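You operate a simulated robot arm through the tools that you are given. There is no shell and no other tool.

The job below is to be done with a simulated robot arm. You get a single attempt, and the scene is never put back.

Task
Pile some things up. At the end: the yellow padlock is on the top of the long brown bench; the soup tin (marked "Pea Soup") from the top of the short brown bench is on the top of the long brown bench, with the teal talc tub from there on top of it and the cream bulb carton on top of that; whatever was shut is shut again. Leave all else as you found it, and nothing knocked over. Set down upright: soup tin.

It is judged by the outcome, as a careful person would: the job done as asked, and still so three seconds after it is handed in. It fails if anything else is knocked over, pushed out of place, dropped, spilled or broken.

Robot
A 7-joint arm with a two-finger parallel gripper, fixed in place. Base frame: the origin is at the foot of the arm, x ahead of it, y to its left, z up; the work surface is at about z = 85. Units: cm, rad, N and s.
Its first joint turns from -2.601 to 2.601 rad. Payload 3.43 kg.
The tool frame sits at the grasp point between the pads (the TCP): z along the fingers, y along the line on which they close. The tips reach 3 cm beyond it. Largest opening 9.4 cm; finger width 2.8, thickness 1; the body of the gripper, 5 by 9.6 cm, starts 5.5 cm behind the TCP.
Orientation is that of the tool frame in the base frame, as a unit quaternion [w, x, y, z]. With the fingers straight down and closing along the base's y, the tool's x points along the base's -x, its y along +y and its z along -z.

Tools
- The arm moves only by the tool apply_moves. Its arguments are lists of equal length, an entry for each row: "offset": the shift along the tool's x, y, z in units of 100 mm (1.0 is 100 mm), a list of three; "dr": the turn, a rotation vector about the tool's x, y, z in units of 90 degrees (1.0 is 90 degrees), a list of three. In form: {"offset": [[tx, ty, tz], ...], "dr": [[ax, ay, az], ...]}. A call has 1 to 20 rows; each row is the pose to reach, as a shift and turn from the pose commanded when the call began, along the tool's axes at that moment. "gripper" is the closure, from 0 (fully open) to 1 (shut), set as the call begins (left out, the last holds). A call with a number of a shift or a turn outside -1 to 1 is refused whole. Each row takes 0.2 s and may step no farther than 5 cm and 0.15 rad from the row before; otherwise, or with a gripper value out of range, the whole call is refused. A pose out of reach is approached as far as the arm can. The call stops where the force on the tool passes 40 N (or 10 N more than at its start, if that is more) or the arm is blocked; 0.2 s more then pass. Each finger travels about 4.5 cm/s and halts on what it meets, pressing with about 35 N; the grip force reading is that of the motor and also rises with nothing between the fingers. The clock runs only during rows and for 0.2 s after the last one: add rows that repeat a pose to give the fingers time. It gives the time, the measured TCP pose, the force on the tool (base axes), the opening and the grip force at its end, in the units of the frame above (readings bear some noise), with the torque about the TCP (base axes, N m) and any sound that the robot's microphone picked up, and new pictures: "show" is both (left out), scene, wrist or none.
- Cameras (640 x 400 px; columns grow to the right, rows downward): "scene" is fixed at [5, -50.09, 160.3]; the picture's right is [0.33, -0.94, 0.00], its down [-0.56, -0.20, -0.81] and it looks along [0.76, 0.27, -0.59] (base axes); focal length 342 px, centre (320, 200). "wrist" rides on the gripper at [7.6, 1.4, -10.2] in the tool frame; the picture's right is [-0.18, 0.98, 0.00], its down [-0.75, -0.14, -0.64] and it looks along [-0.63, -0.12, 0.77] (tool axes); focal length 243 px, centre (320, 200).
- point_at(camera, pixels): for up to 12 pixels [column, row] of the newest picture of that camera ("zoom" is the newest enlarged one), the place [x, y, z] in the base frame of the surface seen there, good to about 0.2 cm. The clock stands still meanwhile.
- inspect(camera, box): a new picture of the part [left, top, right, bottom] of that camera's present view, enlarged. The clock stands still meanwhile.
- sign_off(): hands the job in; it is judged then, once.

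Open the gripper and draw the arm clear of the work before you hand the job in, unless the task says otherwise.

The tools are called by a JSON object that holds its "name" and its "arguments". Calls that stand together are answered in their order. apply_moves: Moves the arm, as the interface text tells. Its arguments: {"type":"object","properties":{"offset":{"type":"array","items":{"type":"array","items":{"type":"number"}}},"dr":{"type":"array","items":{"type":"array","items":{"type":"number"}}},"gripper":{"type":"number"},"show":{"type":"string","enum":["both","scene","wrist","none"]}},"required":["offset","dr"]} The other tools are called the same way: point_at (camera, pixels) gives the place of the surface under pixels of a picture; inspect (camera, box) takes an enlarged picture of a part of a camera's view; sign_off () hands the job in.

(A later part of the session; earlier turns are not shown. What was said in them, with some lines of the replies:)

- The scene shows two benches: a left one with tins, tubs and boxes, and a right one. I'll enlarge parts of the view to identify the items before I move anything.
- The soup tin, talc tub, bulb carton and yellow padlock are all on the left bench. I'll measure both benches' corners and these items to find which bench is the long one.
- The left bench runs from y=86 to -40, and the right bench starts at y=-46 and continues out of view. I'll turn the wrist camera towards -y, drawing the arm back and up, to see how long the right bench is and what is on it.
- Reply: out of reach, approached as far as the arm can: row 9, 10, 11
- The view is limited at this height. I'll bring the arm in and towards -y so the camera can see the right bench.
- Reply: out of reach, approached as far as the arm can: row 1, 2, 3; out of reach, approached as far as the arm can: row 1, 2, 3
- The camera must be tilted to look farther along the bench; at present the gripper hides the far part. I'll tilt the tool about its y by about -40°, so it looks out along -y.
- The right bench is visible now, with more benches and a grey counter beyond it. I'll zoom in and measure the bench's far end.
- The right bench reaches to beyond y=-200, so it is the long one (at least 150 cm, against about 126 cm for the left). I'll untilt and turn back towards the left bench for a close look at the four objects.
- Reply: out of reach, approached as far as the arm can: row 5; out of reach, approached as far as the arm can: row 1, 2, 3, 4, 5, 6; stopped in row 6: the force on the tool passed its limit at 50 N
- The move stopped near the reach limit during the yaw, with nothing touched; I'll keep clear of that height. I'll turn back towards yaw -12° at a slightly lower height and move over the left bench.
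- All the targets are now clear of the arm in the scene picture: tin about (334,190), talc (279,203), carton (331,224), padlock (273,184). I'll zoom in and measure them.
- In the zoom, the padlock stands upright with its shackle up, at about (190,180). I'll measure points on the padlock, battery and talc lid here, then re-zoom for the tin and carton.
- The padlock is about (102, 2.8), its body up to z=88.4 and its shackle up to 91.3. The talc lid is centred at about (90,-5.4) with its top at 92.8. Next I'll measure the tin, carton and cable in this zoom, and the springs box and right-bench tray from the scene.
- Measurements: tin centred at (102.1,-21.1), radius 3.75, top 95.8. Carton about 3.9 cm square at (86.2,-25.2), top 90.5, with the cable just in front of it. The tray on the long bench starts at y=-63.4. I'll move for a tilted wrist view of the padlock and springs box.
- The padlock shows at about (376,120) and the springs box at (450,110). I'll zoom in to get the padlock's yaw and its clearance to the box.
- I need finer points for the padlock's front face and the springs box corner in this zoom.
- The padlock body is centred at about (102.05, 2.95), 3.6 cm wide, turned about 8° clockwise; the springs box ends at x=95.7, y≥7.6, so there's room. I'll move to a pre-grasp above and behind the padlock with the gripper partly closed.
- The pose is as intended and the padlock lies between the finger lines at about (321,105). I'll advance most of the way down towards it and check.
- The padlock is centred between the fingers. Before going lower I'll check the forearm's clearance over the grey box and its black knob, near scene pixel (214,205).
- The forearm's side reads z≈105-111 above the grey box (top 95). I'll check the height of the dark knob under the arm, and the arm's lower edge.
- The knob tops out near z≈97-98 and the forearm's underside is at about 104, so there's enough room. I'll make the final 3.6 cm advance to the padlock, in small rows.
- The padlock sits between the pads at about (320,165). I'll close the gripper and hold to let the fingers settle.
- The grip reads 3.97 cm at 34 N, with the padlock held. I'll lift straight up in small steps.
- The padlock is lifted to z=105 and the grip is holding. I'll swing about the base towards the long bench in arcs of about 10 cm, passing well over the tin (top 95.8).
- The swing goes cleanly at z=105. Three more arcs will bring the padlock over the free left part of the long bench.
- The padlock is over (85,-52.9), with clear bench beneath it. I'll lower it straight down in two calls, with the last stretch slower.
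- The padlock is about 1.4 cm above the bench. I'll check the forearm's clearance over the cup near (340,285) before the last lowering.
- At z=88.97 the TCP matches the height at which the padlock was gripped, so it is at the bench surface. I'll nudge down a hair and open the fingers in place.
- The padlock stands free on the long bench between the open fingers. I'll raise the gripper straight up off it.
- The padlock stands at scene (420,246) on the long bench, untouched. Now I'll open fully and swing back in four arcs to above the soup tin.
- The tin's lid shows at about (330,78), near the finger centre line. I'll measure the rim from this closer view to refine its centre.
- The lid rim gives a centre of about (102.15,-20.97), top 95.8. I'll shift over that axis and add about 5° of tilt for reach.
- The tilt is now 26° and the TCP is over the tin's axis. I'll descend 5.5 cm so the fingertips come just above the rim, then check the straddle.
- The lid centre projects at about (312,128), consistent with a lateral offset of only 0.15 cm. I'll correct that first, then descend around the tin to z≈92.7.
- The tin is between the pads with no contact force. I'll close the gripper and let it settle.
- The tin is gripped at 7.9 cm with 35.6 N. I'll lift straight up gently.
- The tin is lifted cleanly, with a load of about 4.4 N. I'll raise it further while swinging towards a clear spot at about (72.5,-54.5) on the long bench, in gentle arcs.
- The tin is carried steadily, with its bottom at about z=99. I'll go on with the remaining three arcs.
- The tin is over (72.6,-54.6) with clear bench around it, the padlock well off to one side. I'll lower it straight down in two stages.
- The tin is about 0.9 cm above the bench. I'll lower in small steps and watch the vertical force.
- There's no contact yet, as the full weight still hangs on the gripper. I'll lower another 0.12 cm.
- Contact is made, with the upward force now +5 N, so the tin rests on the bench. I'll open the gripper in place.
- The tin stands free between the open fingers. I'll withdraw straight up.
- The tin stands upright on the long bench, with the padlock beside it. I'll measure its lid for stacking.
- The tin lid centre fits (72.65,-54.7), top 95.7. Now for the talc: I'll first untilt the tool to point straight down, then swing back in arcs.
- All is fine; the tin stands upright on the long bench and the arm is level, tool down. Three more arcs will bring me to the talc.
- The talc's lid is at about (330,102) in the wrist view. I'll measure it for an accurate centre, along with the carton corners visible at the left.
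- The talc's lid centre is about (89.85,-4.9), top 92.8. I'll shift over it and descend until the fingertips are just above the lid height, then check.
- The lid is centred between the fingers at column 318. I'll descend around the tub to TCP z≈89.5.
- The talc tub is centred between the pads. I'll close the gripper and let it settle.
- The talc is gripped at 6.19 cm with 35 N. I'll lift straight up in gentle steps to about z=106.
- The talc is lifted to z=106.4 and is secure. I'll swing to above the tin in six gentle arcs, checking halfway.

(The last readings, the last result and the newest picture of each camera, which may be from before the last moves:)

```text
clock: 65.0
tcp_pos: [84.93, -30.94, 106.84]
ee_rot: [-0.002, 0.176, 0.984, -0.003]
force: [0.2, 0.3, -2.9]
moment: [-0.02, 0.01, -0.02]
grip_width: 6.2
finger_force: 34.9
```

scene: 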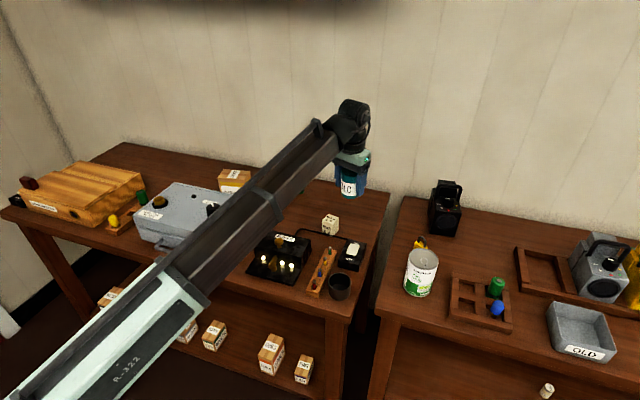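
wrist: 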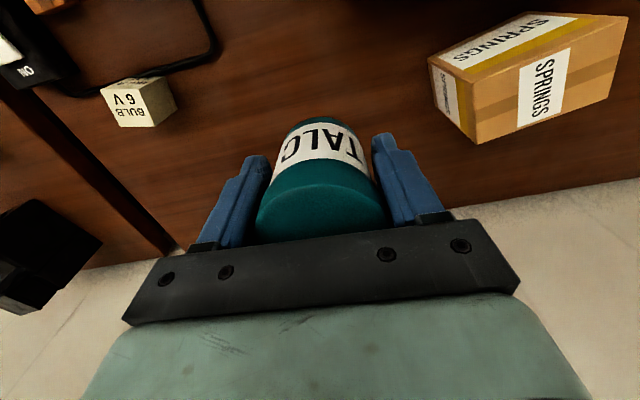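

Halfway there, with the talc held securely. Three more arcs will bring it above the tin.

{"name": "apply_moves", "arguments": {"offset": [[0.004, -0.222, 0], [0.01, -0.444, 0], [0.018, -0.666, 0], [0.029, -0.888, 0]], "dr": [[0, 0, 0.0157], [0, 0, 0.0314], [0, 0, 0.0471], [0, 0, 0.0628]], "show": "none"}}

{"name": "apply_moves", "arguments": {"offset": [[0.004, -0.222, 0], [0.01, -0.444, 0], [0.018, -0.666, 0], [0.029, -0.888, 0]], "dr": [[0, 0, 0.0157], [0, 0, 0.0314], [0, 0, 0.0471], [0, 0, 0.0628]], "show": "none"}}

{"name": "apply_moves", "arguments": {"offset": [[0.004, -0.222, 0], [0.01, -0.444, 0], [0.018, -0.666, 0], [0.029, -0.888, 0]], "dr": [[0, 0, 0.0157], [0, 0, 0.0314], [0, 0, 0.0471], [0, 0, 0.0628]], "show": "both"}}

```text
clock: 66.0
tcp_pos: [81.55, -39.14, 106.73]
ee_rot: [-0.003, 0.225, 0.974, -0.003]
force: [0.8, 0.6, -1.9]
moment: [-0.03, 0.02, 0.02]
grip_width: 6.2
finger_force: 34.9
```

```text
clock: 67.0
tcp_pos: [77.39, -47.13, 106.7]
ee_rot: [-0.003, 0.273, 0.962, -0.003]
force: [0.3, -0.1, -1.3]
moment: [0.01, 0.06, -0.01]
grip_width: 6.22
finger_force: 34.7
```

```text
clock: 68.0
tcp_pos: [72.41, -54.41, 107.0]
ee_rot: [-0.002, 0.319, 0.948, -0.003]
force: [0.0, -0.4, -1.5]
moment: [0.0, 0.0, -0.01]
grip_width: 6.22
finger_force: 35.2
```

scene: 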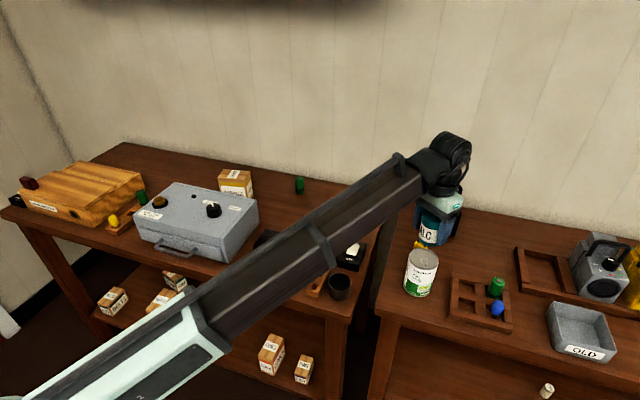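
wrist: 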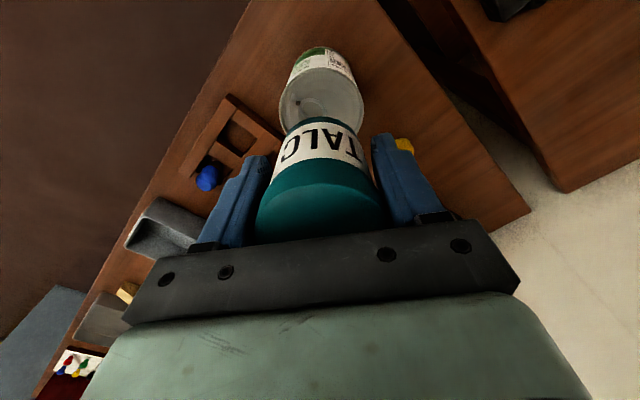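

The talc is above the tin, with its TCP within 0.3 cm of the target. I'll correct and lower to about 1 cm above the lid, then verify alignment.

{"name": "apply_moves", "arguments": {"offset": [[-0.025, -0.008, 0.15], [-0.025, -0.008, 0.3], [-0.025, -0.008, 0.45], [-0.025, -0.008, 0.56]], "dr": [[0, 0, 0], [0, 0, 0], [0, 0, 0], [0, 0, 0]], "show": "both"}}

{"name": "inspect", "arguments": {"camera": "scene", "box": [380, 190, 480, 310]}}

{"name": "inspect", "arguments": {"camera": "wrist", "box": [240, 20, 420, 240]}}

```text
clock: 69.0
tcp_pos: [72.52, -54.44, 101.14]
ee_rot: [-0.002, 0.32, 0.947, -0.003]
force: [-1.0, -0.3, -1.7]
moment: [0.01, 0.05, 0.0]
grip_width: 6.19
finger_force: 35.1
```

scene: 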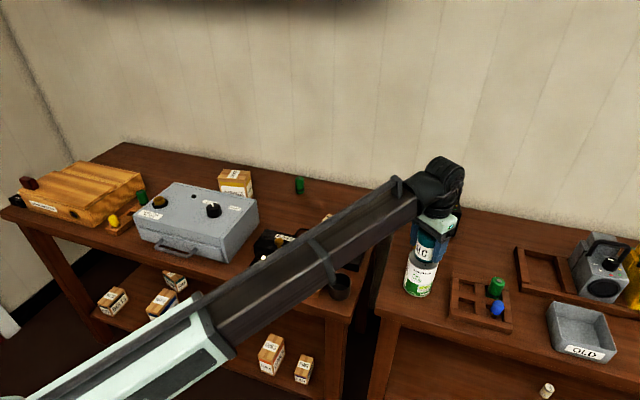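
wrist: 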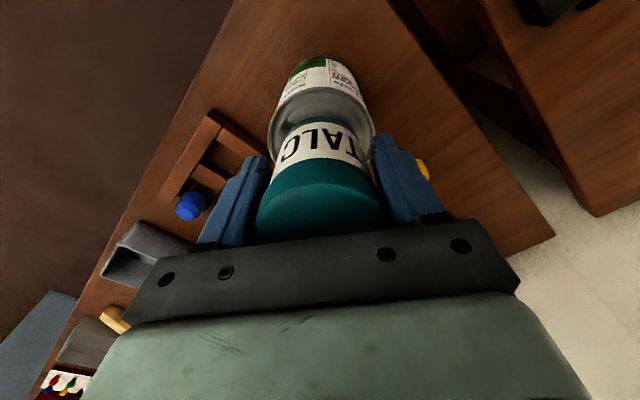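

```text
3.33 times, centred on (430, 250) of scene
```

zoom: 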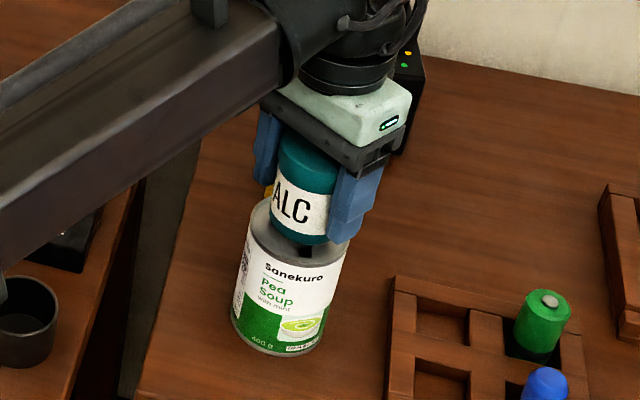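

```text
1.82 times, centred on (330, 130) of wrist
```

zoom: 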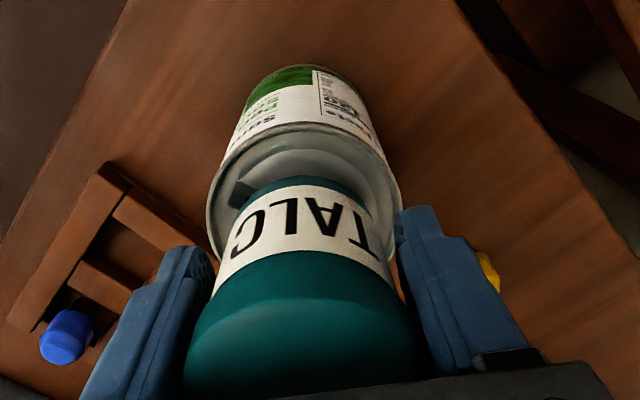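

The talc is well centred over the tin's lid. I'll lower in small steps, watching the force for contact.

{"name": "apply_moves", "arguments": {"offset": [[-0.005, 0, 0.025], [-0.01, 0, 0.05], [-0.01, 0, 0.06]], "dr": [[0, 0, 0], [0, 0, 0], [0, 0, 0]], "show": "none"}}

{"name": "apply_moves", "arguments": {"offset": [[0, 0, 0.01], [0, 0, 0.015]], "dr": [[0, 0, 0], [0, 0, 0]], "show": "none"}}

```text
clock: 69.8
tcp_pos: [72.66, -54.6, 100.66]
ee_rot: [-0.002, 0.319, 0.948, -0.003]
force: [-0.8, 0.2, -1.8]
moment: [-0.01, -0.01, 0.0]
grip_width: 6.19
finger_force: 35.1
```

```text
clock: 70.4
tcp_pos: [72.49, -54.51, 100.54]
ee_rot: [-0.001, 0.32, 0.948, -0.003]
force: [0.4, -0.2, -0.6]
moment: [0.01, -0.02, -0.01]
grip_width: 6.2
finger_force: 34.9
```

The talc's weight of about 1.8 N is still mostly on the gripper. I'll go down in further 0.1 cm steps.

{"name": "apply_moves", "arguments": {"offset": [[0, 0, 0.01], [0, 0, 0.01]], "dr": [[0, 0, 0], [0, 0, 0]], "show": "none"}}

{"name": "apply_moves", "arguments": {"offset": [[0, 0, 0.01], [0, 0, 0.01]], "dr": [[0, 0, 0], [0, 0, 0]], "show": "none"}}

```text
clock: 71.0
tcp_pos: [72.67, -54.48, 100.55]
ee_rot: [-0.002, 0.32, 0.947, -0.003]
force: [-1.0, 0.1, 8.8]
moment: [0.28, -0.03, 0.02]
grip_width: 6.17
finger_force: 35.5
```

```text
clock: 71.6
tcp_pos: [72.52, -54.57, 100.49]
ee_rot: [-0.001, 0.319, 0.948, -0.004]
force: [2.3, 0.0, 23.1]
moment: [0.56, -0.16, -0.11]
grip_width: 6.16
finger_force: 34.7
```

Contact is firm at 23 N. I'll ease up 0.12 cm to relieve the press, then open.

{"name": "apply_moves", "arguments": {"offset": [[0, 0, -0.006], [0, 0, -0.012]], "dr": [[0, 0, 0], [0, 0, 0]], "show": "none"}}

```text
clock: 72.2
tcp_pos: [72.65, -54.52, 100.51]
ee_rot: [-0.001, 0.32, 0.947, -0.003]
force: [8.3, -2.4, 18.8]
moment: [0.22, -0.63, -0.21]
grip_width: 6.15
finger_force: 34.5
```

A residual force of 19 N vertical and 8 N sideways remains. I'll ease up a bit more before releasing.

{"name": "apply_moves", "arguments": {"offset": [[0, 0, -0.005], [0, 0, -0.01]], "dr": [[0, 0, 0], [0, 0, 0]], "show": "wrist"}}

```text
clock: 72.8
tcp_pos: [72.44, -54.57, 100.55]
ee_rot: [-0.002, 0.32, 0.947, -0.002]
force: [2.5, 0.2, 7.3]
moment: [0.23, -0.28, -0.09]
grip_width: 6.17
finger_force: 35.5
```

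wrist: 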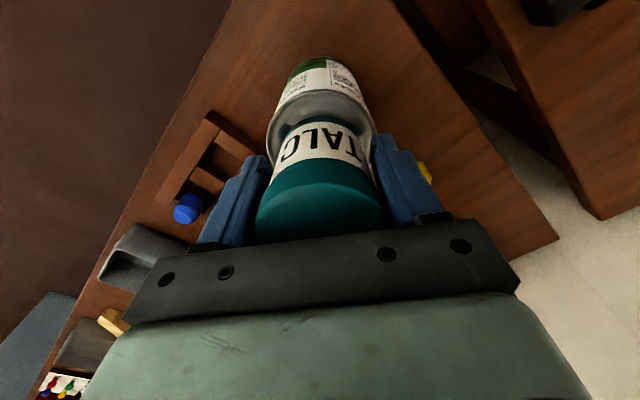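

The force is down to 7 N with the talc resting on the tin. I'll open the gripper.

{"name": "apply_moves", "arguments": {"offset": [[0, 0, 0], [0, 0, 0], [0, 0, 0], [0, 0, 0], [0, 0, 0]], "dr": [[0, 0, 0], [0, 0, 0], [0, 0, 0], [0, 0, 0], [0, 0, 0]], "gripper": 0.0, "show": "both"}}

```text
clock: 74.0
tcp_pos: [72.71, -54.59, 100.46]
ee_rot: [-0.002, 0.319, 0.948, -0.002]
force: [-0.7, 0.0, 0.5]
moment: [-0.02, 0.03, -0.01]
grip_width: 9.41
finger_force: 0.0
```

scene: 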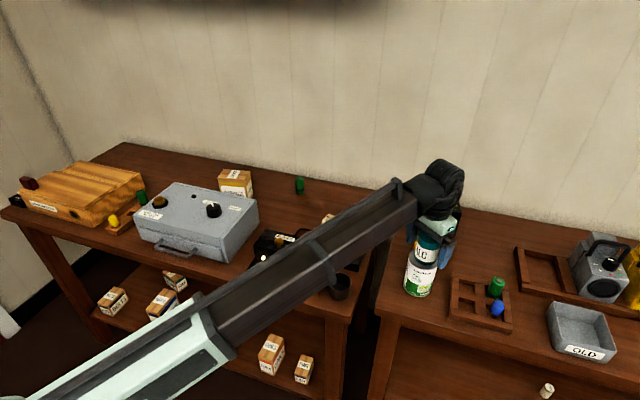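
wrist: 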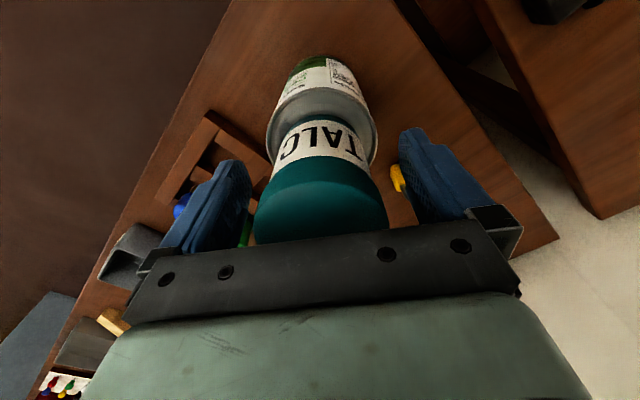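

The talc stands on the tin. I'll raise the gripper straight up until the tips clear the lid.

{"name": "apply_moves", "arguments": {"offset": [[0, 0, -0.1], [0, 0, -0.3], [0, 0, -0.6], [0, 0, -0.98]], "dr": [[0, 0, 0], [0, 0, 0], [0, 0, 0], [0, 0, 0]], "show": "both"}}

{"name": "inspect", "arguments": {"camera": "scene", "box": [380, 190, 480, 310]}}

```text
clock: 75.0
tcp_pos: [72.73, -54.67, 110.52]
ee_rot: [-0.003, 0.32, 0.948, -0.003]
force: [0.4, 0.5, -0.1]
moment: [0.04, 0.03, 0.02]
grip_width: 9.4
finger_force: 0.0
```

scene: 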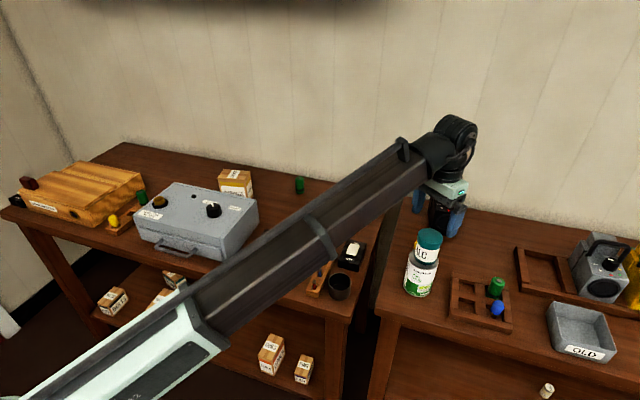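
wrist: 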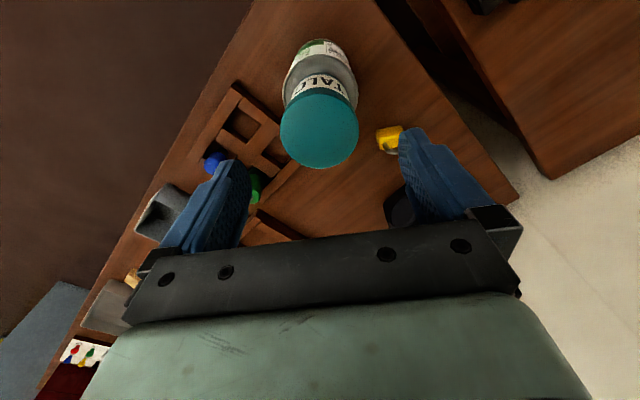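

```text
3.33 times, centred on (430, 250) of scene
```

zoom: 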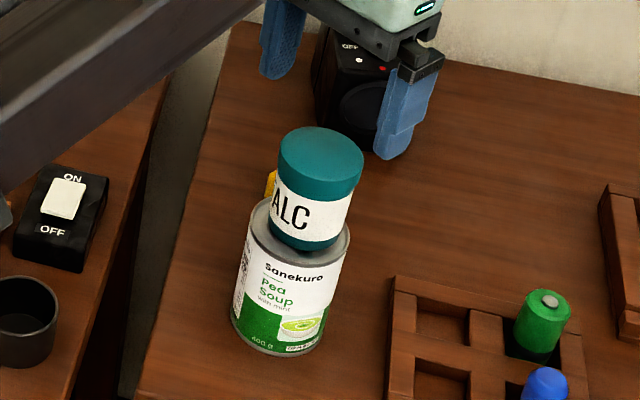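

The talc sits centred and level on the tin. I'll measure its lid now for the carton placement later.

{"name": "point_at", "arguments": {"camera": "wrist", "pixels": [[284, 130], [355, 128], [320, 163], [320, 94], [295, 155], [345, 155], [295, 105], [345, 103], [320, 128]]}}

```text
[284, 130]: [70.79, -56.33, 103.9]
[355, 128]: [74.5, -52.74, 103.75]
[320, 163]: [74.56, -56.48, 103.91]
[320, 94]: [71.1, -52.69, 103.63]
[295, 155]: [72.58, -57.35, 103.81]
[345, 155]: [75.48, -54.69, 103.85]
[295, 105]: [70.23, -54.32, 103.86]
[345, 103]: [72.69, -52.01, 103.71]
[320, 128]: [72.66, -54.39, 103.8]
```

The talc lid centre is (72.73,-54.58) with its top at 103.8. Now I'll swing back to the bulb carton in four arcs, turning the tool to match the carton's sides.

{"name": "apply_moves", "arguments": {"offset": [[0.02, 0.271, 0], [0.045, 0.543, 0], [0.071, 0.814, 0]], "dr": [[0, 0, -0.0247], [0, 0, -0.0495], [0, 0, -0.0742]], "show": "none"}}

{"name": "apply_moves", "arguments": {"offset": [[0.015, 0.271, 0], [0.03, 0.543, 0], [0.05, 0.814, 0]], "dr": [[0, 0, -0.0247], [0, 0, -0.0495], [0, 0, -0.0742]], "show": "none"}}

{"name": "apply_moves", "arguments": {"offset": [[0.009, 0.271, 0.05], [0.018, 0.543, 0.1], [0.028, 0.814, 0.15]], "dr": [[0, 0, -0.0247], [0, 0, -0.0495], [0, 0, -0.0742]], "show": "none"}}

{"name": "apply_moves", "arguments": {"offset": [[0.002, 0.271, 0.1], [0.005, 0.543, 0.2], [0.007, 0.814, 0.3]], "dr": [[0, 0, -0.0247], [0, 0, -0.0495], [0, 0, -0.0742]], "show": "both"}}

```text
clock: 75.8
tcp_pos: [77.31, -47.85, 110.04]
ee_rot: [-0.003, 0.263, 0.965, -0.003]
force: [1.1, 0.0, 0.2]
moment: [0.0, 0.01, 0.0]
grip_width: 9.39
finger_force: 0.1
```

```text
clock: 76.6
tcp_pos: [80.79, -40.64, 109.85]
ee_rot: [-0.003, 0.207, 0.978, -0.003]
force: [0.4, 0.2, -0.6]
moment: [-0.02, -0.01, -0.02]
grip_width: 9.42
finger_force: 0.0
```

```text
clock: 77.4
tcp_pos: [83.51, -32.65, 108.36]
ee_rot: [-0.003, 0.15, 0.989, -0.002]
force: [0.4, 0.4, 0.2]
moment: [0.01, 0.0, -0.01]
grip_width: 9.4
finger_force: 0.1
```

```text
clock: 78.2
tcp_pos: [86.32, -25.09, 105.29]
ee_rot: [-0.003, 0.093, 0.996, -0.002]
force: [0.2, -0.5, 1.5]
moment: [-0.01, 0.01, 0.01]
grip_width: 9.38
finger_force: 0.1
```

scene: 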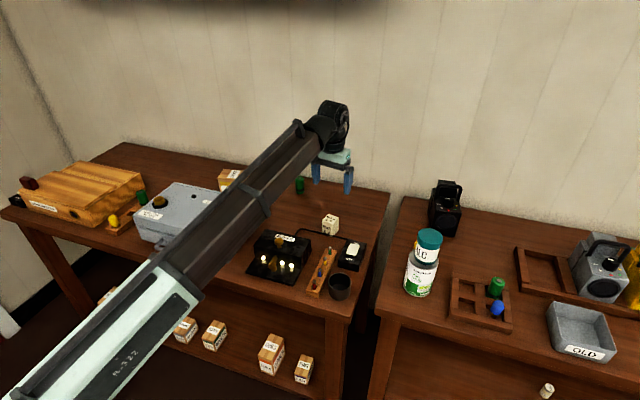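
wrist: 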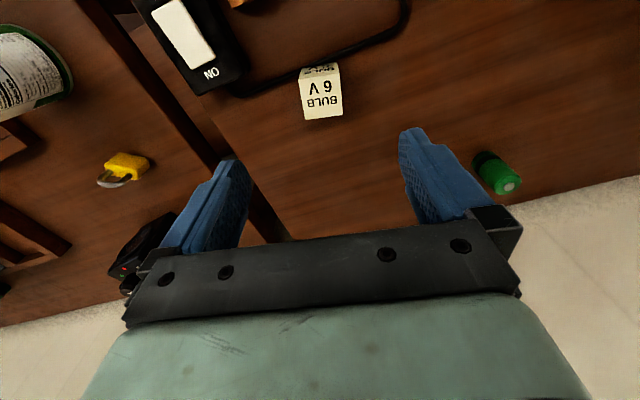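

The carton is at about (321,92), close to centred. I'll zoom and measure its top corners and the cable beside it.

{"name": "inspect", "arguments": {"camera": "wrist", "box": [260, 40, 380, 140]}}

{"name": "point_at", "arguments": {"camera": "wrist", "pixels": [[301, 80], [338, 75], [342, 115], [306, 119], [320, 97], [303, 68], [336, 63], [320, 70], [290, 76], [345, 53], [280, 80], [360, 45]]}}

```text
4.00 times, centred on (320, 90) of wrist
```

zoom: 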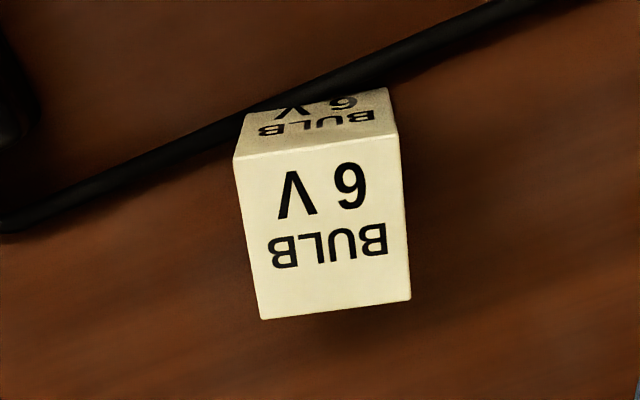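

```text
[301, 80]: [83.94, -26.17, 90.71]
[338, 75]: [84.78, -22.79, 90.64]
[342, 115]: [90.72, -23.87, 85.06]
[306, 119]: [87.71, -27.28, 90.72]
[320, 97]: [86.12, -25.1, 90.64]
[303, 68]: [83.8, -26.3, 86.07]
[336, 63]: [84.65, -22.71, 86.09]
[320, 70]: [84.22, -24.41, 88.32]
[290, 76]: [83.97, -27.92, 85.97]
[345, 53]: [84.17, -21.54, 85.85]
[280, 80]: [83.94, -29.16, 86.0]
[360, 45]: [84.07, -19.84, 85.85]
```

The carton's sides line up with the tool to within about a degree; its centre is about (86.25,-25.05), top 90.65, and the cable's top is at about 86.1. I'll descend to TCP z≈90.2, keeping the tips above the cable.

{"name": "apply_moves", "arguments": {"offset": [[0.0, 0.005, 0.3], [0.0, 0.005, 0.6], [0.0, 0.005, 0.9]], "dr": [[0, 0, 0], [0, 0, 0], [0, 0, 0]], "show": "wrist"}}

```text
clock: 79.0
tcp_pos: [86.05, -25.01, 96.6]
ee_rot: [-0.002, 0.093, 0.996, -0.001]
force: [0.1, -0.5, -0.6]
moment: [-0.01, -0.04, -0.01]
grip_width: 9.38
finger_force: 0.0
```

wrist: 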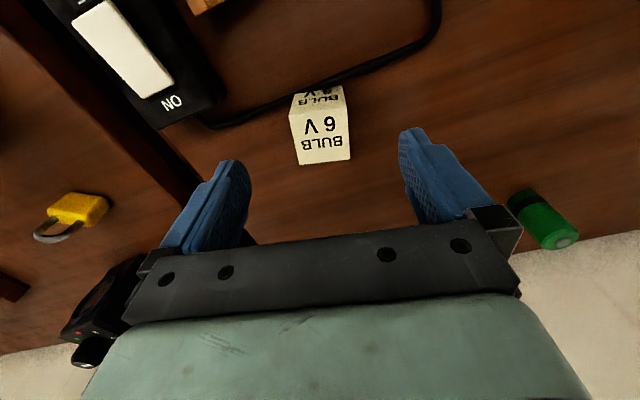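

The carton remains centred at column 321. I'll go down the last 6.4 cm.

{"name": "apply_moves", "arguments": {"offset": [[-0.01, 0.0, 0.2], [-0.015, 0.0, 0.4], [-0.015, 0.0, 0.55], [-0.015, 0.0, 0.64]], "dr": [[0, 0, 0], [0, 0, 0], [0, 0, 0], [0, 0, 0]], "show": "wrist"}}

```text
clock: 80.0
tcp_pos: [86.25, -25.1, 90.09]
ee_rot: [-0.002, 0.092, 0.996, -0.003]
force: [0.2, 0.4, -0.3]
moment: [-0.01, 0.01, 0.01]
grip_width: 9.4
finger_force: 0.0
```

wrist: 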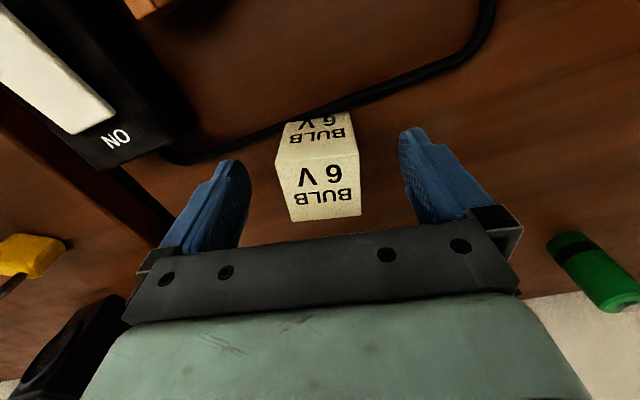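

The carton sits between the pads with no contact. I'll close the gripper.

{"name": "apply_moves", "arguments": {"offset": [[0, 0, 0], [0, 0, 0], [0, 0, 0], [0, 0, 0], [0, 0, 0], [0, 0, 0]], "dr": [[0, 0, 0], [0, 0, 0], [0, 0, 0], [0, 0, 0], [0, 0, 0], [0, 0, 0]], "gripper": 1.0, "show": "wrist"}}

```text
clock: 81.4
tcp_pos: [86.27, -25.15, 90.26]
ee_rot: [-0.002, 0.092, 0.996, -0.002]
force: [0.1, 0.2, 0.6]
moment: [0.02, -0.02, 0.0]
grip_width: 4.31
finger_force: 35.2
```

wrist: 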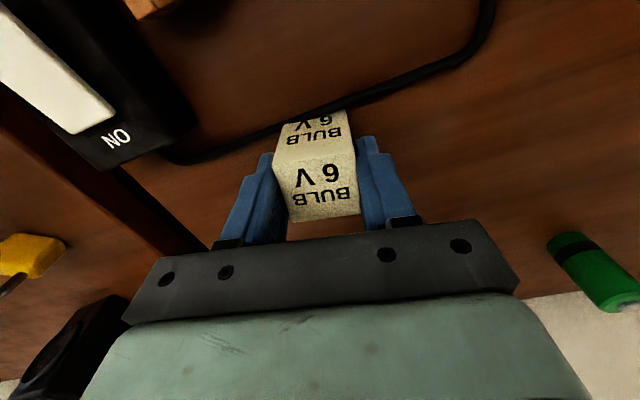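

The carton is gripped at 4.31 cm with 35 N. I'll lift it gently and watch the cable.

{"name": "apply_moves", "arguments": {"offset": [[0, 0, -0.03], [0, 0, -0.08], [0, 0, -0.2], [0, 0, -0.4], [0, 0, -0.65], [0, 0, -0.9]], "dr": [[0, 0, 0], [0, 0, 0], [0, 0, 0], [0, 0, 0], [0, 0, 0], [0, 0, 0]], "show": "both"}}

```text
clock: 82.8
tcp_pos: [86.27, -25.05, 99.14]
ee_rot: [-0.003, 0.092, 0.996, -0.002]
force: [-0.4, -0.2, -0.9]
moment: [-0.01, 0.02, 0.03]
grip_width: 4.33
finger_force: 35.3
```

scene: 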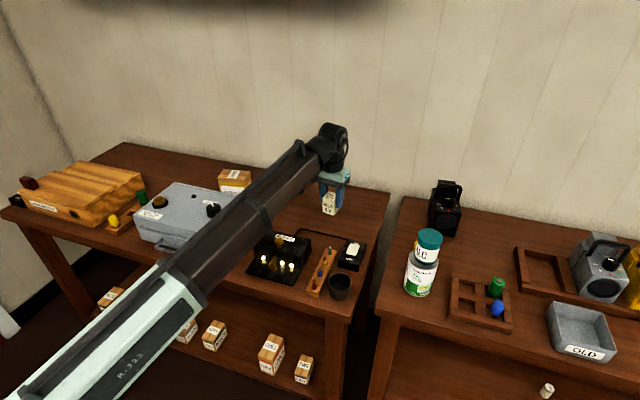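
wrist: 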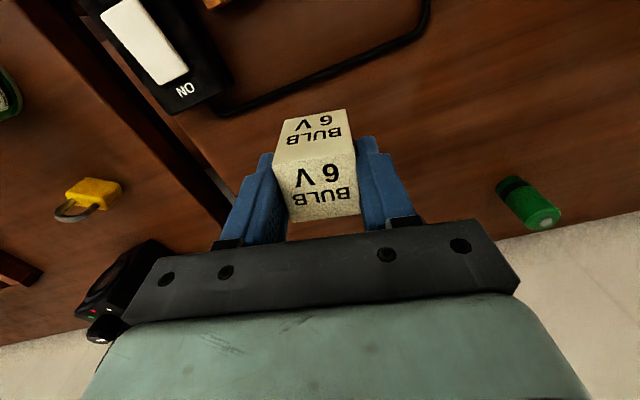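

The cable stayed put and the carton is held. I'll raise further, then swing towards the stack in arcs, gaining height on the way.

{"name": "apply_moves", "arguments": {"offset": [[0, 0, -0.3], [0, 0, -0.6], [0, 0, -0.95]], "dr": [[0, 0, 0], [0, 0, 0], [0, 0, 0]], "show": "none"}}

{"name": "apply_moves", "arguments": {"offset": [[0.019, -0.202, -0.03], [0.04, -0.404, -0.06], [0.063, -0.606, -0.09], [0.089, -0.808, -0.12]], "dr": [[0, 0, 0.0144], [0, 0, 0.0288], [0, 0, 0.0431], [0, 0, 0.0575]], "show": "none"}}

{"name": "apply_moves", "arguments": {"offset": [[0.019, -0.202, -0.03], [0.04, -0.404, -0.06], [0.063, -0.606, -0.09], [0.089, -0.808, -0.12]], "dr": [[0, 0, 0.0144], [0, 0, 0.0288], [0, 0, 0.0431], [0, 0, 0.0575]], "show": "both"}}

```text
clock: 83.6
tcp_pos: [86.37, -25.0, 108.45]
ee_rot: [-0.003, 0.092, 0.996, -0.004]
force: [0.8, 0.3, -0.4]
moment: [0.0, 0.01, 0.0]
grip_width: 4.35
finger_force: 35.0
```

```text
clock: 84.6
tcp_pos: [83.94, -32.96, 109.79]
ee_rot: [-0.003, 0.137, 0.991, -0.002]
force: [0.3, -0.8, -0.2]
moment: [0.02, 0.01, 0.01]
grip_width: 4.29
finger_force: 35.1
```

```text
clock: 85.6
tcp_pos: [80.84, -40.23, 111.17]
ee_rot: [-0.002, 0.181, 0.983, -0.003]
force: [0.2, -0.4, -1.5]
moment: [0.0, -0.02, 0.01]
grip_width: 4.32
finger_force: 35.0
```

scene: 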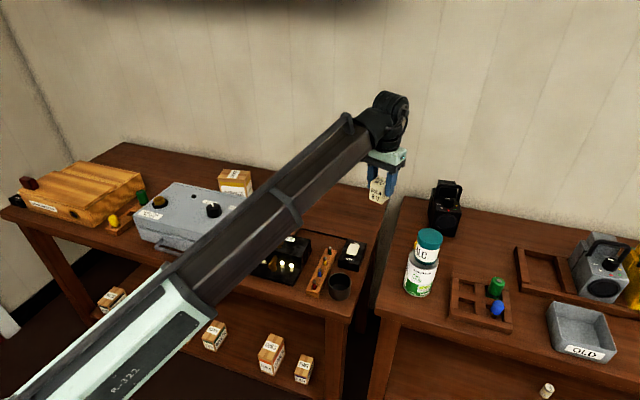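
wrist: 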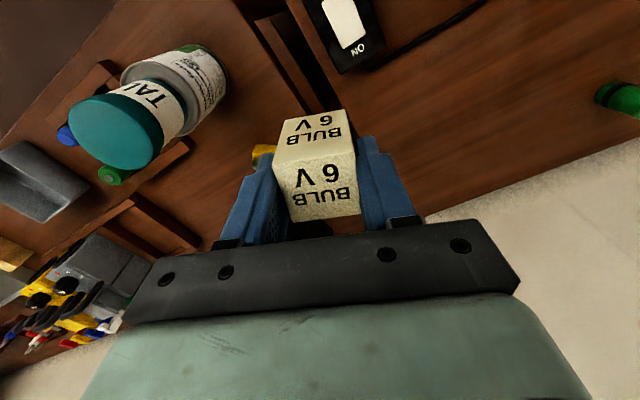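

The carton's bottom is at about 105.9, with the talc top at 103.8. I'll gain a little more height on the next arc and then the final one.

{"name": "apply_moves", "arguments": {"offset": [[0.019, -0.202, -0.05], [0.04, -0.404, -0.1], [0.063, -0.606, -0.14], [0.089, -0.808, -0.16]], "dr": [[0, 0, 0.0144], [0, 0, 0.0288], [0, 0, 0.0431], [0, 0, 0.0575]], "show": "none"}}

{"name": "apply_moves", "arguments": {"offset": [[0.019, -0.202, -0.01], [0.04, -0.404, -0.01], [0.063, -0.606, -0.01], [0.089, -0.808, -0.01]], "dr": [[0, 0, 0.0144], [0, 0, 0.0288], [0, 0, 0.0431], [0, 0, 0.0575]], "show": "both"}}

```text
clock: 86.6
tcp_pos: [77.41, -47.52, 112.86]
ee_rot: [-0.003, 0.226, 0.974, -0.002]
force: [0.4, -0.6, 0.5]
moment: [0.03, -0.01, 0.01]
grip_width: 4.32
finger_force: 35.0
```

```text
clock: 87.6
tcp_pos: [73.09, -54.32, 112.97]
ee_rot: [-0.003, 0.268, 0.963, -0.003]
force: [-0.4, 0.1, -0.6]
moment: [0.02, -0.01, -0.01]
grip_width: 4.32
finger_force: 34.8
```

scene: 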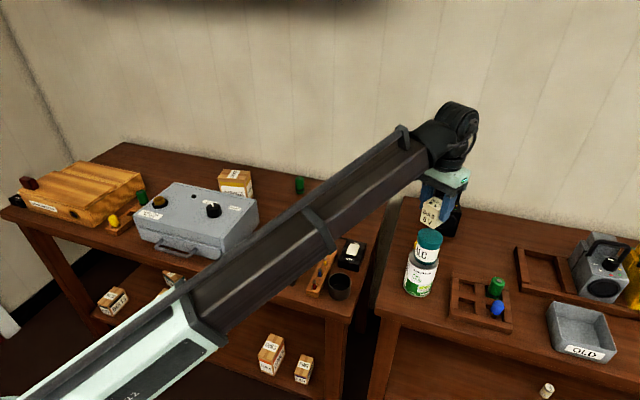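
wrist: 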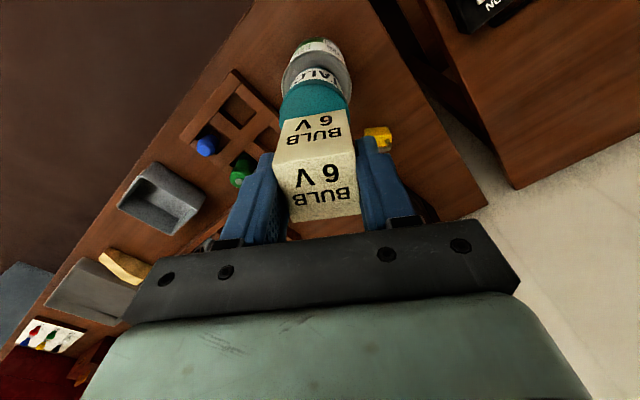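

The TCP is 0.4 cm off the talc centre. I'll correct sideways and lower to about 1 cm above the lid, then verify.

{"name": "apply_moves", "arguments": {"offset": [[0.017, -0.04, 0.0], [0.017, -0.04, 0.15], [0.017, -0.04, 0.28]], "dr": [[0, 0, 0], [0, 0, 0], [0, 0, 0]], "show": "both"}}

{"name": "inspect", "arguments": {"camera": "scene", "box": [380, 180, 480, 300]}}

{"name": "inspect", "arguments": {"camera": "wrist", "box": [240, 20, 420, 240]}}

```text
clock: 88.4
tcp_pos: [72.71, -54.61, 110.19]
ee_rot: [-0.002, 0.269, 0.963, -0.003]
force: [0.0, 0.4, 0.2]
moment: [0.0, -0.01, 0.01]
grip_width: 4.33
finger_force: 34.7
```

scene: 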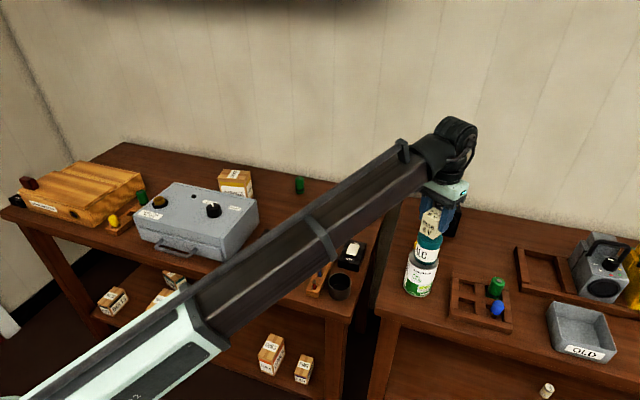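
wrist: 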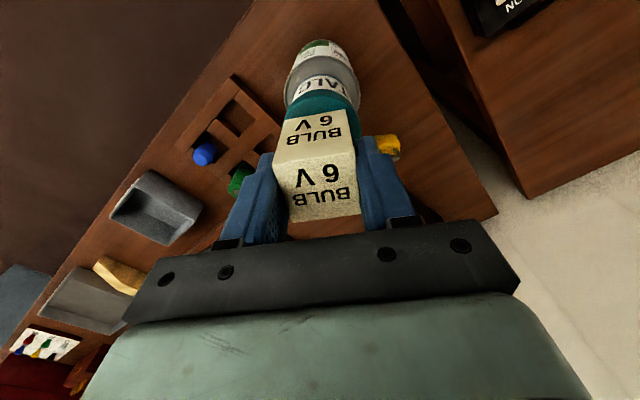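

```text
3.33 times, centred on (430, 240) of scene
```

zoom: 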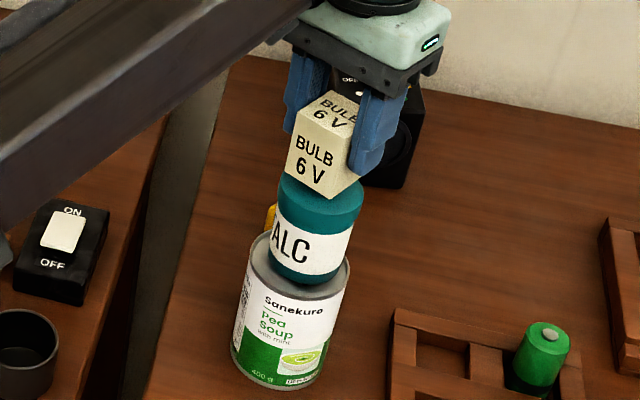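

```text
1.82 times, centred on (330, 130) of wrist
```

zoom: 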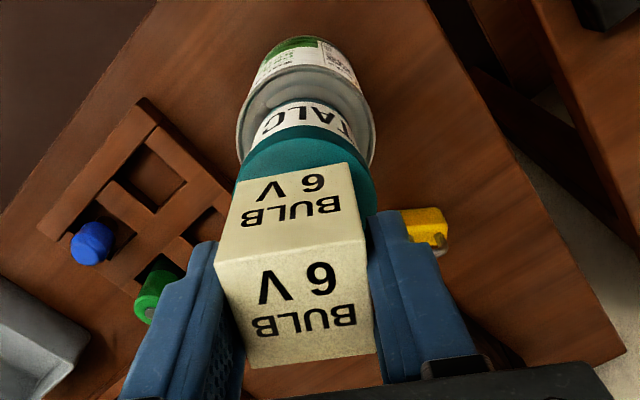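

The carton is over the centre of the talc's lid. I'll lower it in small steps, watching for contact.

{"name": "apply_moves", "arguments": {"offset": [[0, 0, 0.03], [0, 0, 0.06], [0, 0, 0.075]], "dr": [[0, 0, 0], [0, 0, 0], [0, 0, 0]], "show": "none"}}

{"name": "apply_moves", "arguments": {"offset": [[0, 0, 0.01], [0, 0, 0.015]], "dr": [[0, 0, 0], [0, 0, 0]], "show": "none"}}

```text
clock: 89.2
tcp_pos: [72.61, -54.66, 109.52]
ee_rot: [-0.002, 0.269, 0.963, -0.003]
force: [0.0, 0.2, -0.2]
moment: [0.02, 0.0, 0.01]
grip_width: 4.33
finger_force: 35.0
```

```text
clock: 89.8
tcp_pos: [72.5, -54.68, 109.57]
ee_rot: [-0.002, 0.269, 0.963, -0.003]
force: [-0.8, -0.6, -0.5]
moment: [-0.02, 0.0, 0.0]
grip_width: 4.33
finger_force: 35.3
```

There's no contact yet. I'll continue in 0.1 cm steps.

{"name": "apply_moves", "arguments": {"offset": [[0, 0, 0.005], [0, 0, 0.01]], "dr": [[0, 0, 0], [0, 0, 0]], "show": "none"}}

{"name": "apply_moves", "arguments": {"offset": [[0, 0, 0.005], [0, 0, 0.01]], "dr": [[0, 0, 0], [0, 0, 0]], "show": "none"}}

```text
clock: 90.4
tcp_pos: [72.5, -54.75, 109.32]
ee_rot: [-0.003, 0.268, 0.964, -0.003]
force: [0.1, -0.3, -1.0]
moment: [0.02, 0.03, -0.02]
grip_width: 4.33
finger_force: 34.9
```

```text
clock: 91.0
tcp_pos: [72.67, -54.73, 109.05]
ee_rot: [-0.003, 0.269, 0.963, -0.003]
force: [0.4, 0.5, -0.6]
moment: [-0.01, 0.0, -0.01]
grip_width: 4.33
finger_force: 35.0
```

The TCP is at about 109.05 with no contact force yet. I'll go on in 0.07 cm steps.

{"name": "apply_moves", "arguments": {"offset": [[0, 0, 0.004], [0, 0, 0.007]], "dr": [[0, 0, 0], [0, 0, 0]], "show": "none"}}

{"name": "inspect", "arguments": {"camera": "scene", "box": [400, 195, 460, 265]}}

```text
clock: 91.6
tcp_pos: [72.56, -54.71, 109.08]
ee_rot: [-0.002, 0.269, 0.963, -0.003]
force: [-0.3, 0.6, -0.5]
moment: [0.0, 0.01, 0.03]
grip_width: 4.32
finger_force: 35.5
```

```text
5.71 times, centred on (430, 230) of scene
```

zoom: 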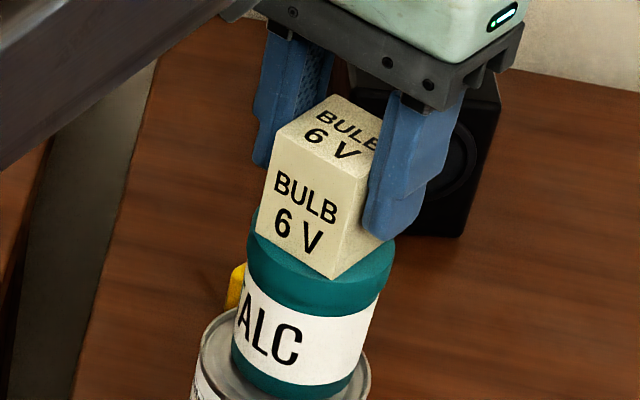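

It's very close to contact and centred on the lid. I'll continue the fine lowering.

{"name": "apply_moves", "arguments": {"offset": [[0, 0, 0.004], [0, 0, 0.007]], "dr": [[0, 0, 0], [0, 0, 0]], "show": "none"}}

```text
clock: 92.2
tcp_pos: [72.56, -54.71, 108.92]
ee_rot: [-0.002, 0.27, 0.963, -0.003]
force: [-2.5, -1.8, 10.4]
moment: [0.02, 0.2, 0.03]
grip_width: 4.32
finger_force: 35.1
```

Contact reads 10 N upward. I'll ease up a hair and then open the gripper.

{"name": "apply_moves", "arguments": {"offset": [[0, 0, -0.003], [0, 0, -0.004]], "dr": [[0, 0, 0], [0, 0, 0]], "show": "none"}}

```text
clock: 92.8
tcp_pos: [72.53, -54.71, 109.01]
ee_rot: [-0.003, 0.269, 0.963, -0.003]
force: [-0.5, -0.6, 7.2]
moment: [0.06, 0.05, 0.01]
grip_width: 4.35
finger_force: 34.9
```

The contact load is small, at 7 N with almost no sideways force. I'll open the gripper.

{"name": "apply_moves", "arguments": {"offset": [[0, 0, 0], [0, 0, 0], [0, 0, 0], [0, 0, 0], [0, 0, 0], [0, 0, 0]], "dr": [[0, 0, 0], [0, 0, 0], [0, 0, 0], [0, 0, 0], [0, 0, 0], [0, 0, 0]], "gripper": 0.0, "show": "both"}}

```text
clock: 94.2
tcp_pos: [72.52, -54.66, 108.87]
ee_rot: [-0.002, 0.269, 0.963, -0.003]
force: [-0.1, -0.8, 0.3]
moment: [-0.02, -0.01, 0.01]
grip_width: 9.43
finger_force: 0.1
```

scene: 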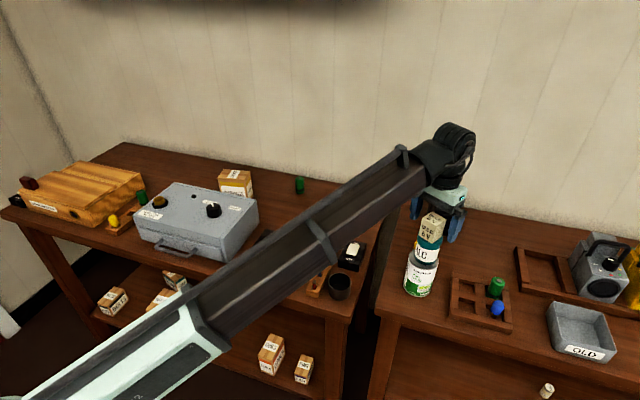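
wrist: 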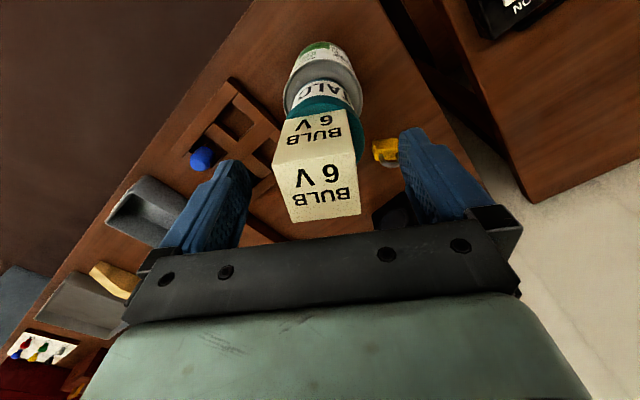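

The carton stands on the talc and the fingers are clear. I'll raise straight up to z≈115.5.

{"name": "apply_moves", "arguments": {"offset": [[0, 0, -0.06], [0, 0, -0.18], [0, 0, -0.35], [0, 0, -0.52], [0, 0, -0.66]], "dr": [[0, 0, 0], [0, 0, 0], [0, 0, 0], [0, 0, 0], [0, 0, 0]], "show": "both"}}

```text
clock: 95.4
tcp_pos: [72.51, -54.68, 115.69]
ee_rot: [-0.003, 0.268, 0.964, -0.004]
force: [-0.6, -0.3, 0.3]
moment: [-0.03, -0.01, -0.02]
grip_width: 9.38
finger_force: 0.0
```

scene: 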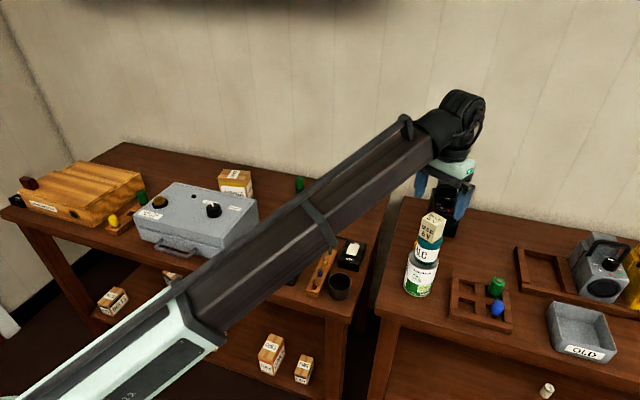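
wrist: 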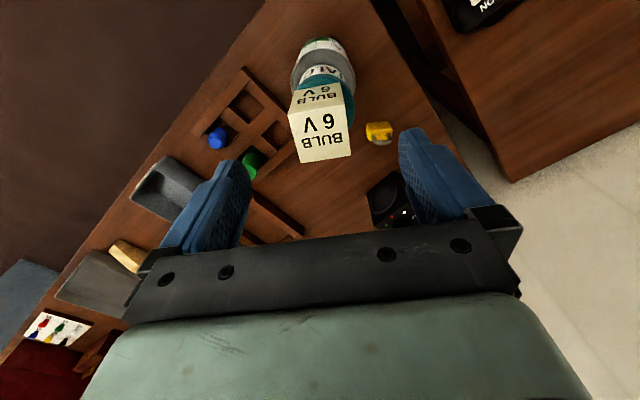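

The stack is complete: tin, talc and carton. I'll swing the arm away to the left at this height, clear of the carton's top at 109.5.

{"name": "apply_moves", "arguments": {"offset": [[-0.008, 0.205, 0], [-0.019, 0.41, 0], [-0.032, 0.615, 0], [-0.04, 0.82, 0]], "dr": [[0, 0, -0.0144], [0, 0, -0.0288], [0, 0, -0.0431], [0, 0, -0.0575]], "show": "none"}}

{"name": "apply_moves", "arguments": {"offset": [[-0.0, 0.273, 0.02], [-0.0, 0.546, 0.04], [-0.0, 0.82, 0.06]], "dr": [[0, 0, -0.0192], [0, 0, -0.0383], [0, 0, -0.0575]], "show": "none"}}

{"name": "apply_moves", "arguments": {"offset": [[-0.0, 0.273, 0.02], [-0.0, 0.546, 0.04], [-0.0, 0.82, 0.06]], "dr": [[0, 0, -0.0192], [0, 0, -0.0383], [0, 0, -0.0575]], "show": "both"}}

```text
clock: 96.4
tcp_pos: [77.28, -47.85, 115.71]
ee_rot: [-0.002, 0.226, 0.974, -0.003]
force: [-0.1, -0.1, -0.1]
moment: [0.02, 0.0, 0.03]
grip_width: 9.4
finger_force: 0.0
```

```text
clock: 97.2
tcp_pos: [81.01, -40.52, 114.75]
ee_rot: [-0.002, 0.182, 0.983, -0.003]
force: [0.3, -0.1, 0.0]
moment: [0.0, 0.01, -0.02]
grip_width: 9.41
finger_force: 0.0
```

```text
clock: 98.0
tcp_pos: [83.6, -32.94, 114.01]
ee_rot: [-0.003, 0.137, 0.991, -0.002]
force: [-0.1, -0.3, 0.4]
moment: [-0.01, 0.02, -0.03]
grip_width: 9.42
finger_force: 0.2
```

scene: 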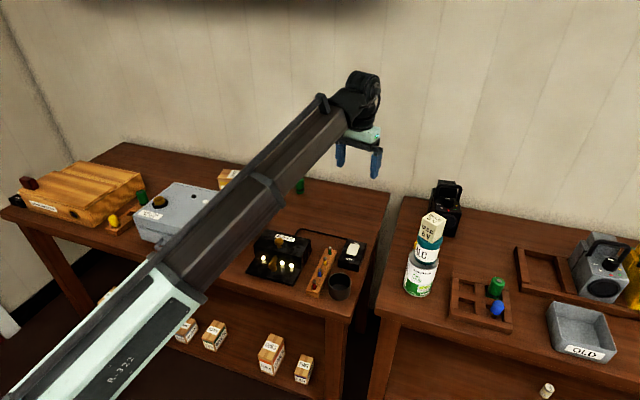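
wrist: 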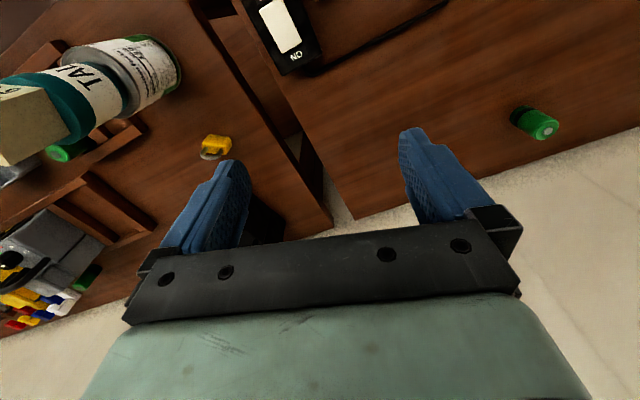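

The arm is clear. I'll zoom on the stack, the padlock and the left bench for a final check.

{"name": "inspect", "arguments": {"camera": "scene", "box": [380, 190, 480, 310]}}

{"name": "inspect", "arguments": {"camera": "wrist", "box": [0, 20, 260, 200]}}

{"name": "inspect", "arguments": {"camera": "scene", "box": [200, 150, 400, 310]}}

{"name": "point_at", "arguments": {"camera": "scene", "pixels": [[434, 218], [429, 243], [421, 268], [419, 245], [300, 185], [235, 178]]}}

```text
3.33 times, centred on (430, 250) of scene
```

zoom: 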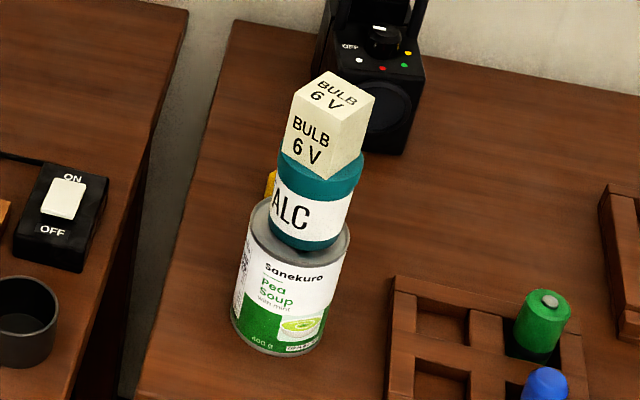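

```text
2.22 times, centred on (130, 110) of wrist
```

zoom: 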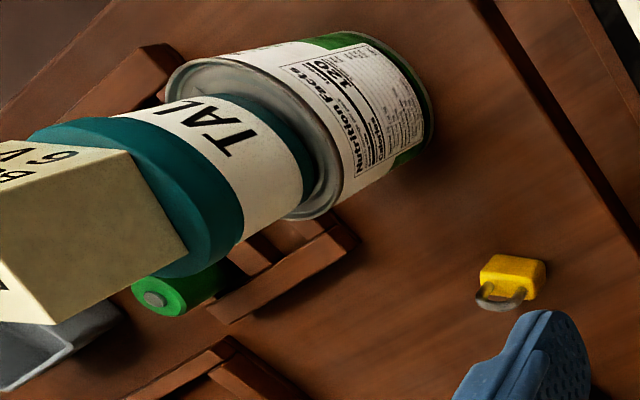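

```text
2.50 times, centred on (300, 230) of scene
```

zoom: 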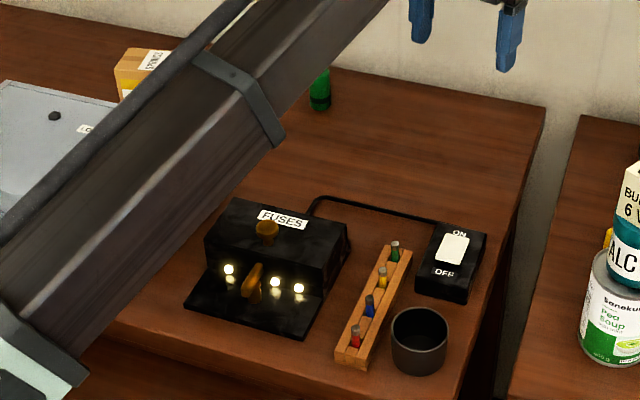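

```text
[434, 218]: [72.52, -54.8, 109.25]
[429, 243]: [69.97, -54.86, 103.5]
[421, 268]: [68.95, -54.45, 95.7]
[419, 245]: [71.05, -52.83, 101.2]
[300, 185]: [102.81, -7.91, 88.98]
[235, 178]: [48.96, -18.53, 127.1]
```

The stack of tin, talc and carton stands level on the long bench with the padlock beside it. The left bench is otherwise unchanged, nothing was opened, and the open gripper is clear. I'm handing in the job.

{"name": "sign_off", "arguments": {}}

```text
The job is handed in.
```

The job is done and handed in. At the final check, just before handing it in:

- **Padlock:** the yellow padlock stands upright on the long bench, beside the stack.
- **Stack:** the Pea Soup tin stands upright on the long bench, with the teal talc tub centred on it and the cream bulb carton on top. It stayed steady from when I let go of the carton until I handed in, about four seconds.
- **Shut things:** I didn't open anything, so there was nothing to close again.
- **Everything else:** nothing else was moved or knocked over that I could see. The cable next to the carton stayed where it was when I lifted the carton.

I took the right-hand bench as the long one. It runs well over 126 cm, which is the length of the left-hand bench where the tin stood.

The gripper is open and the arm is clear of the stack.
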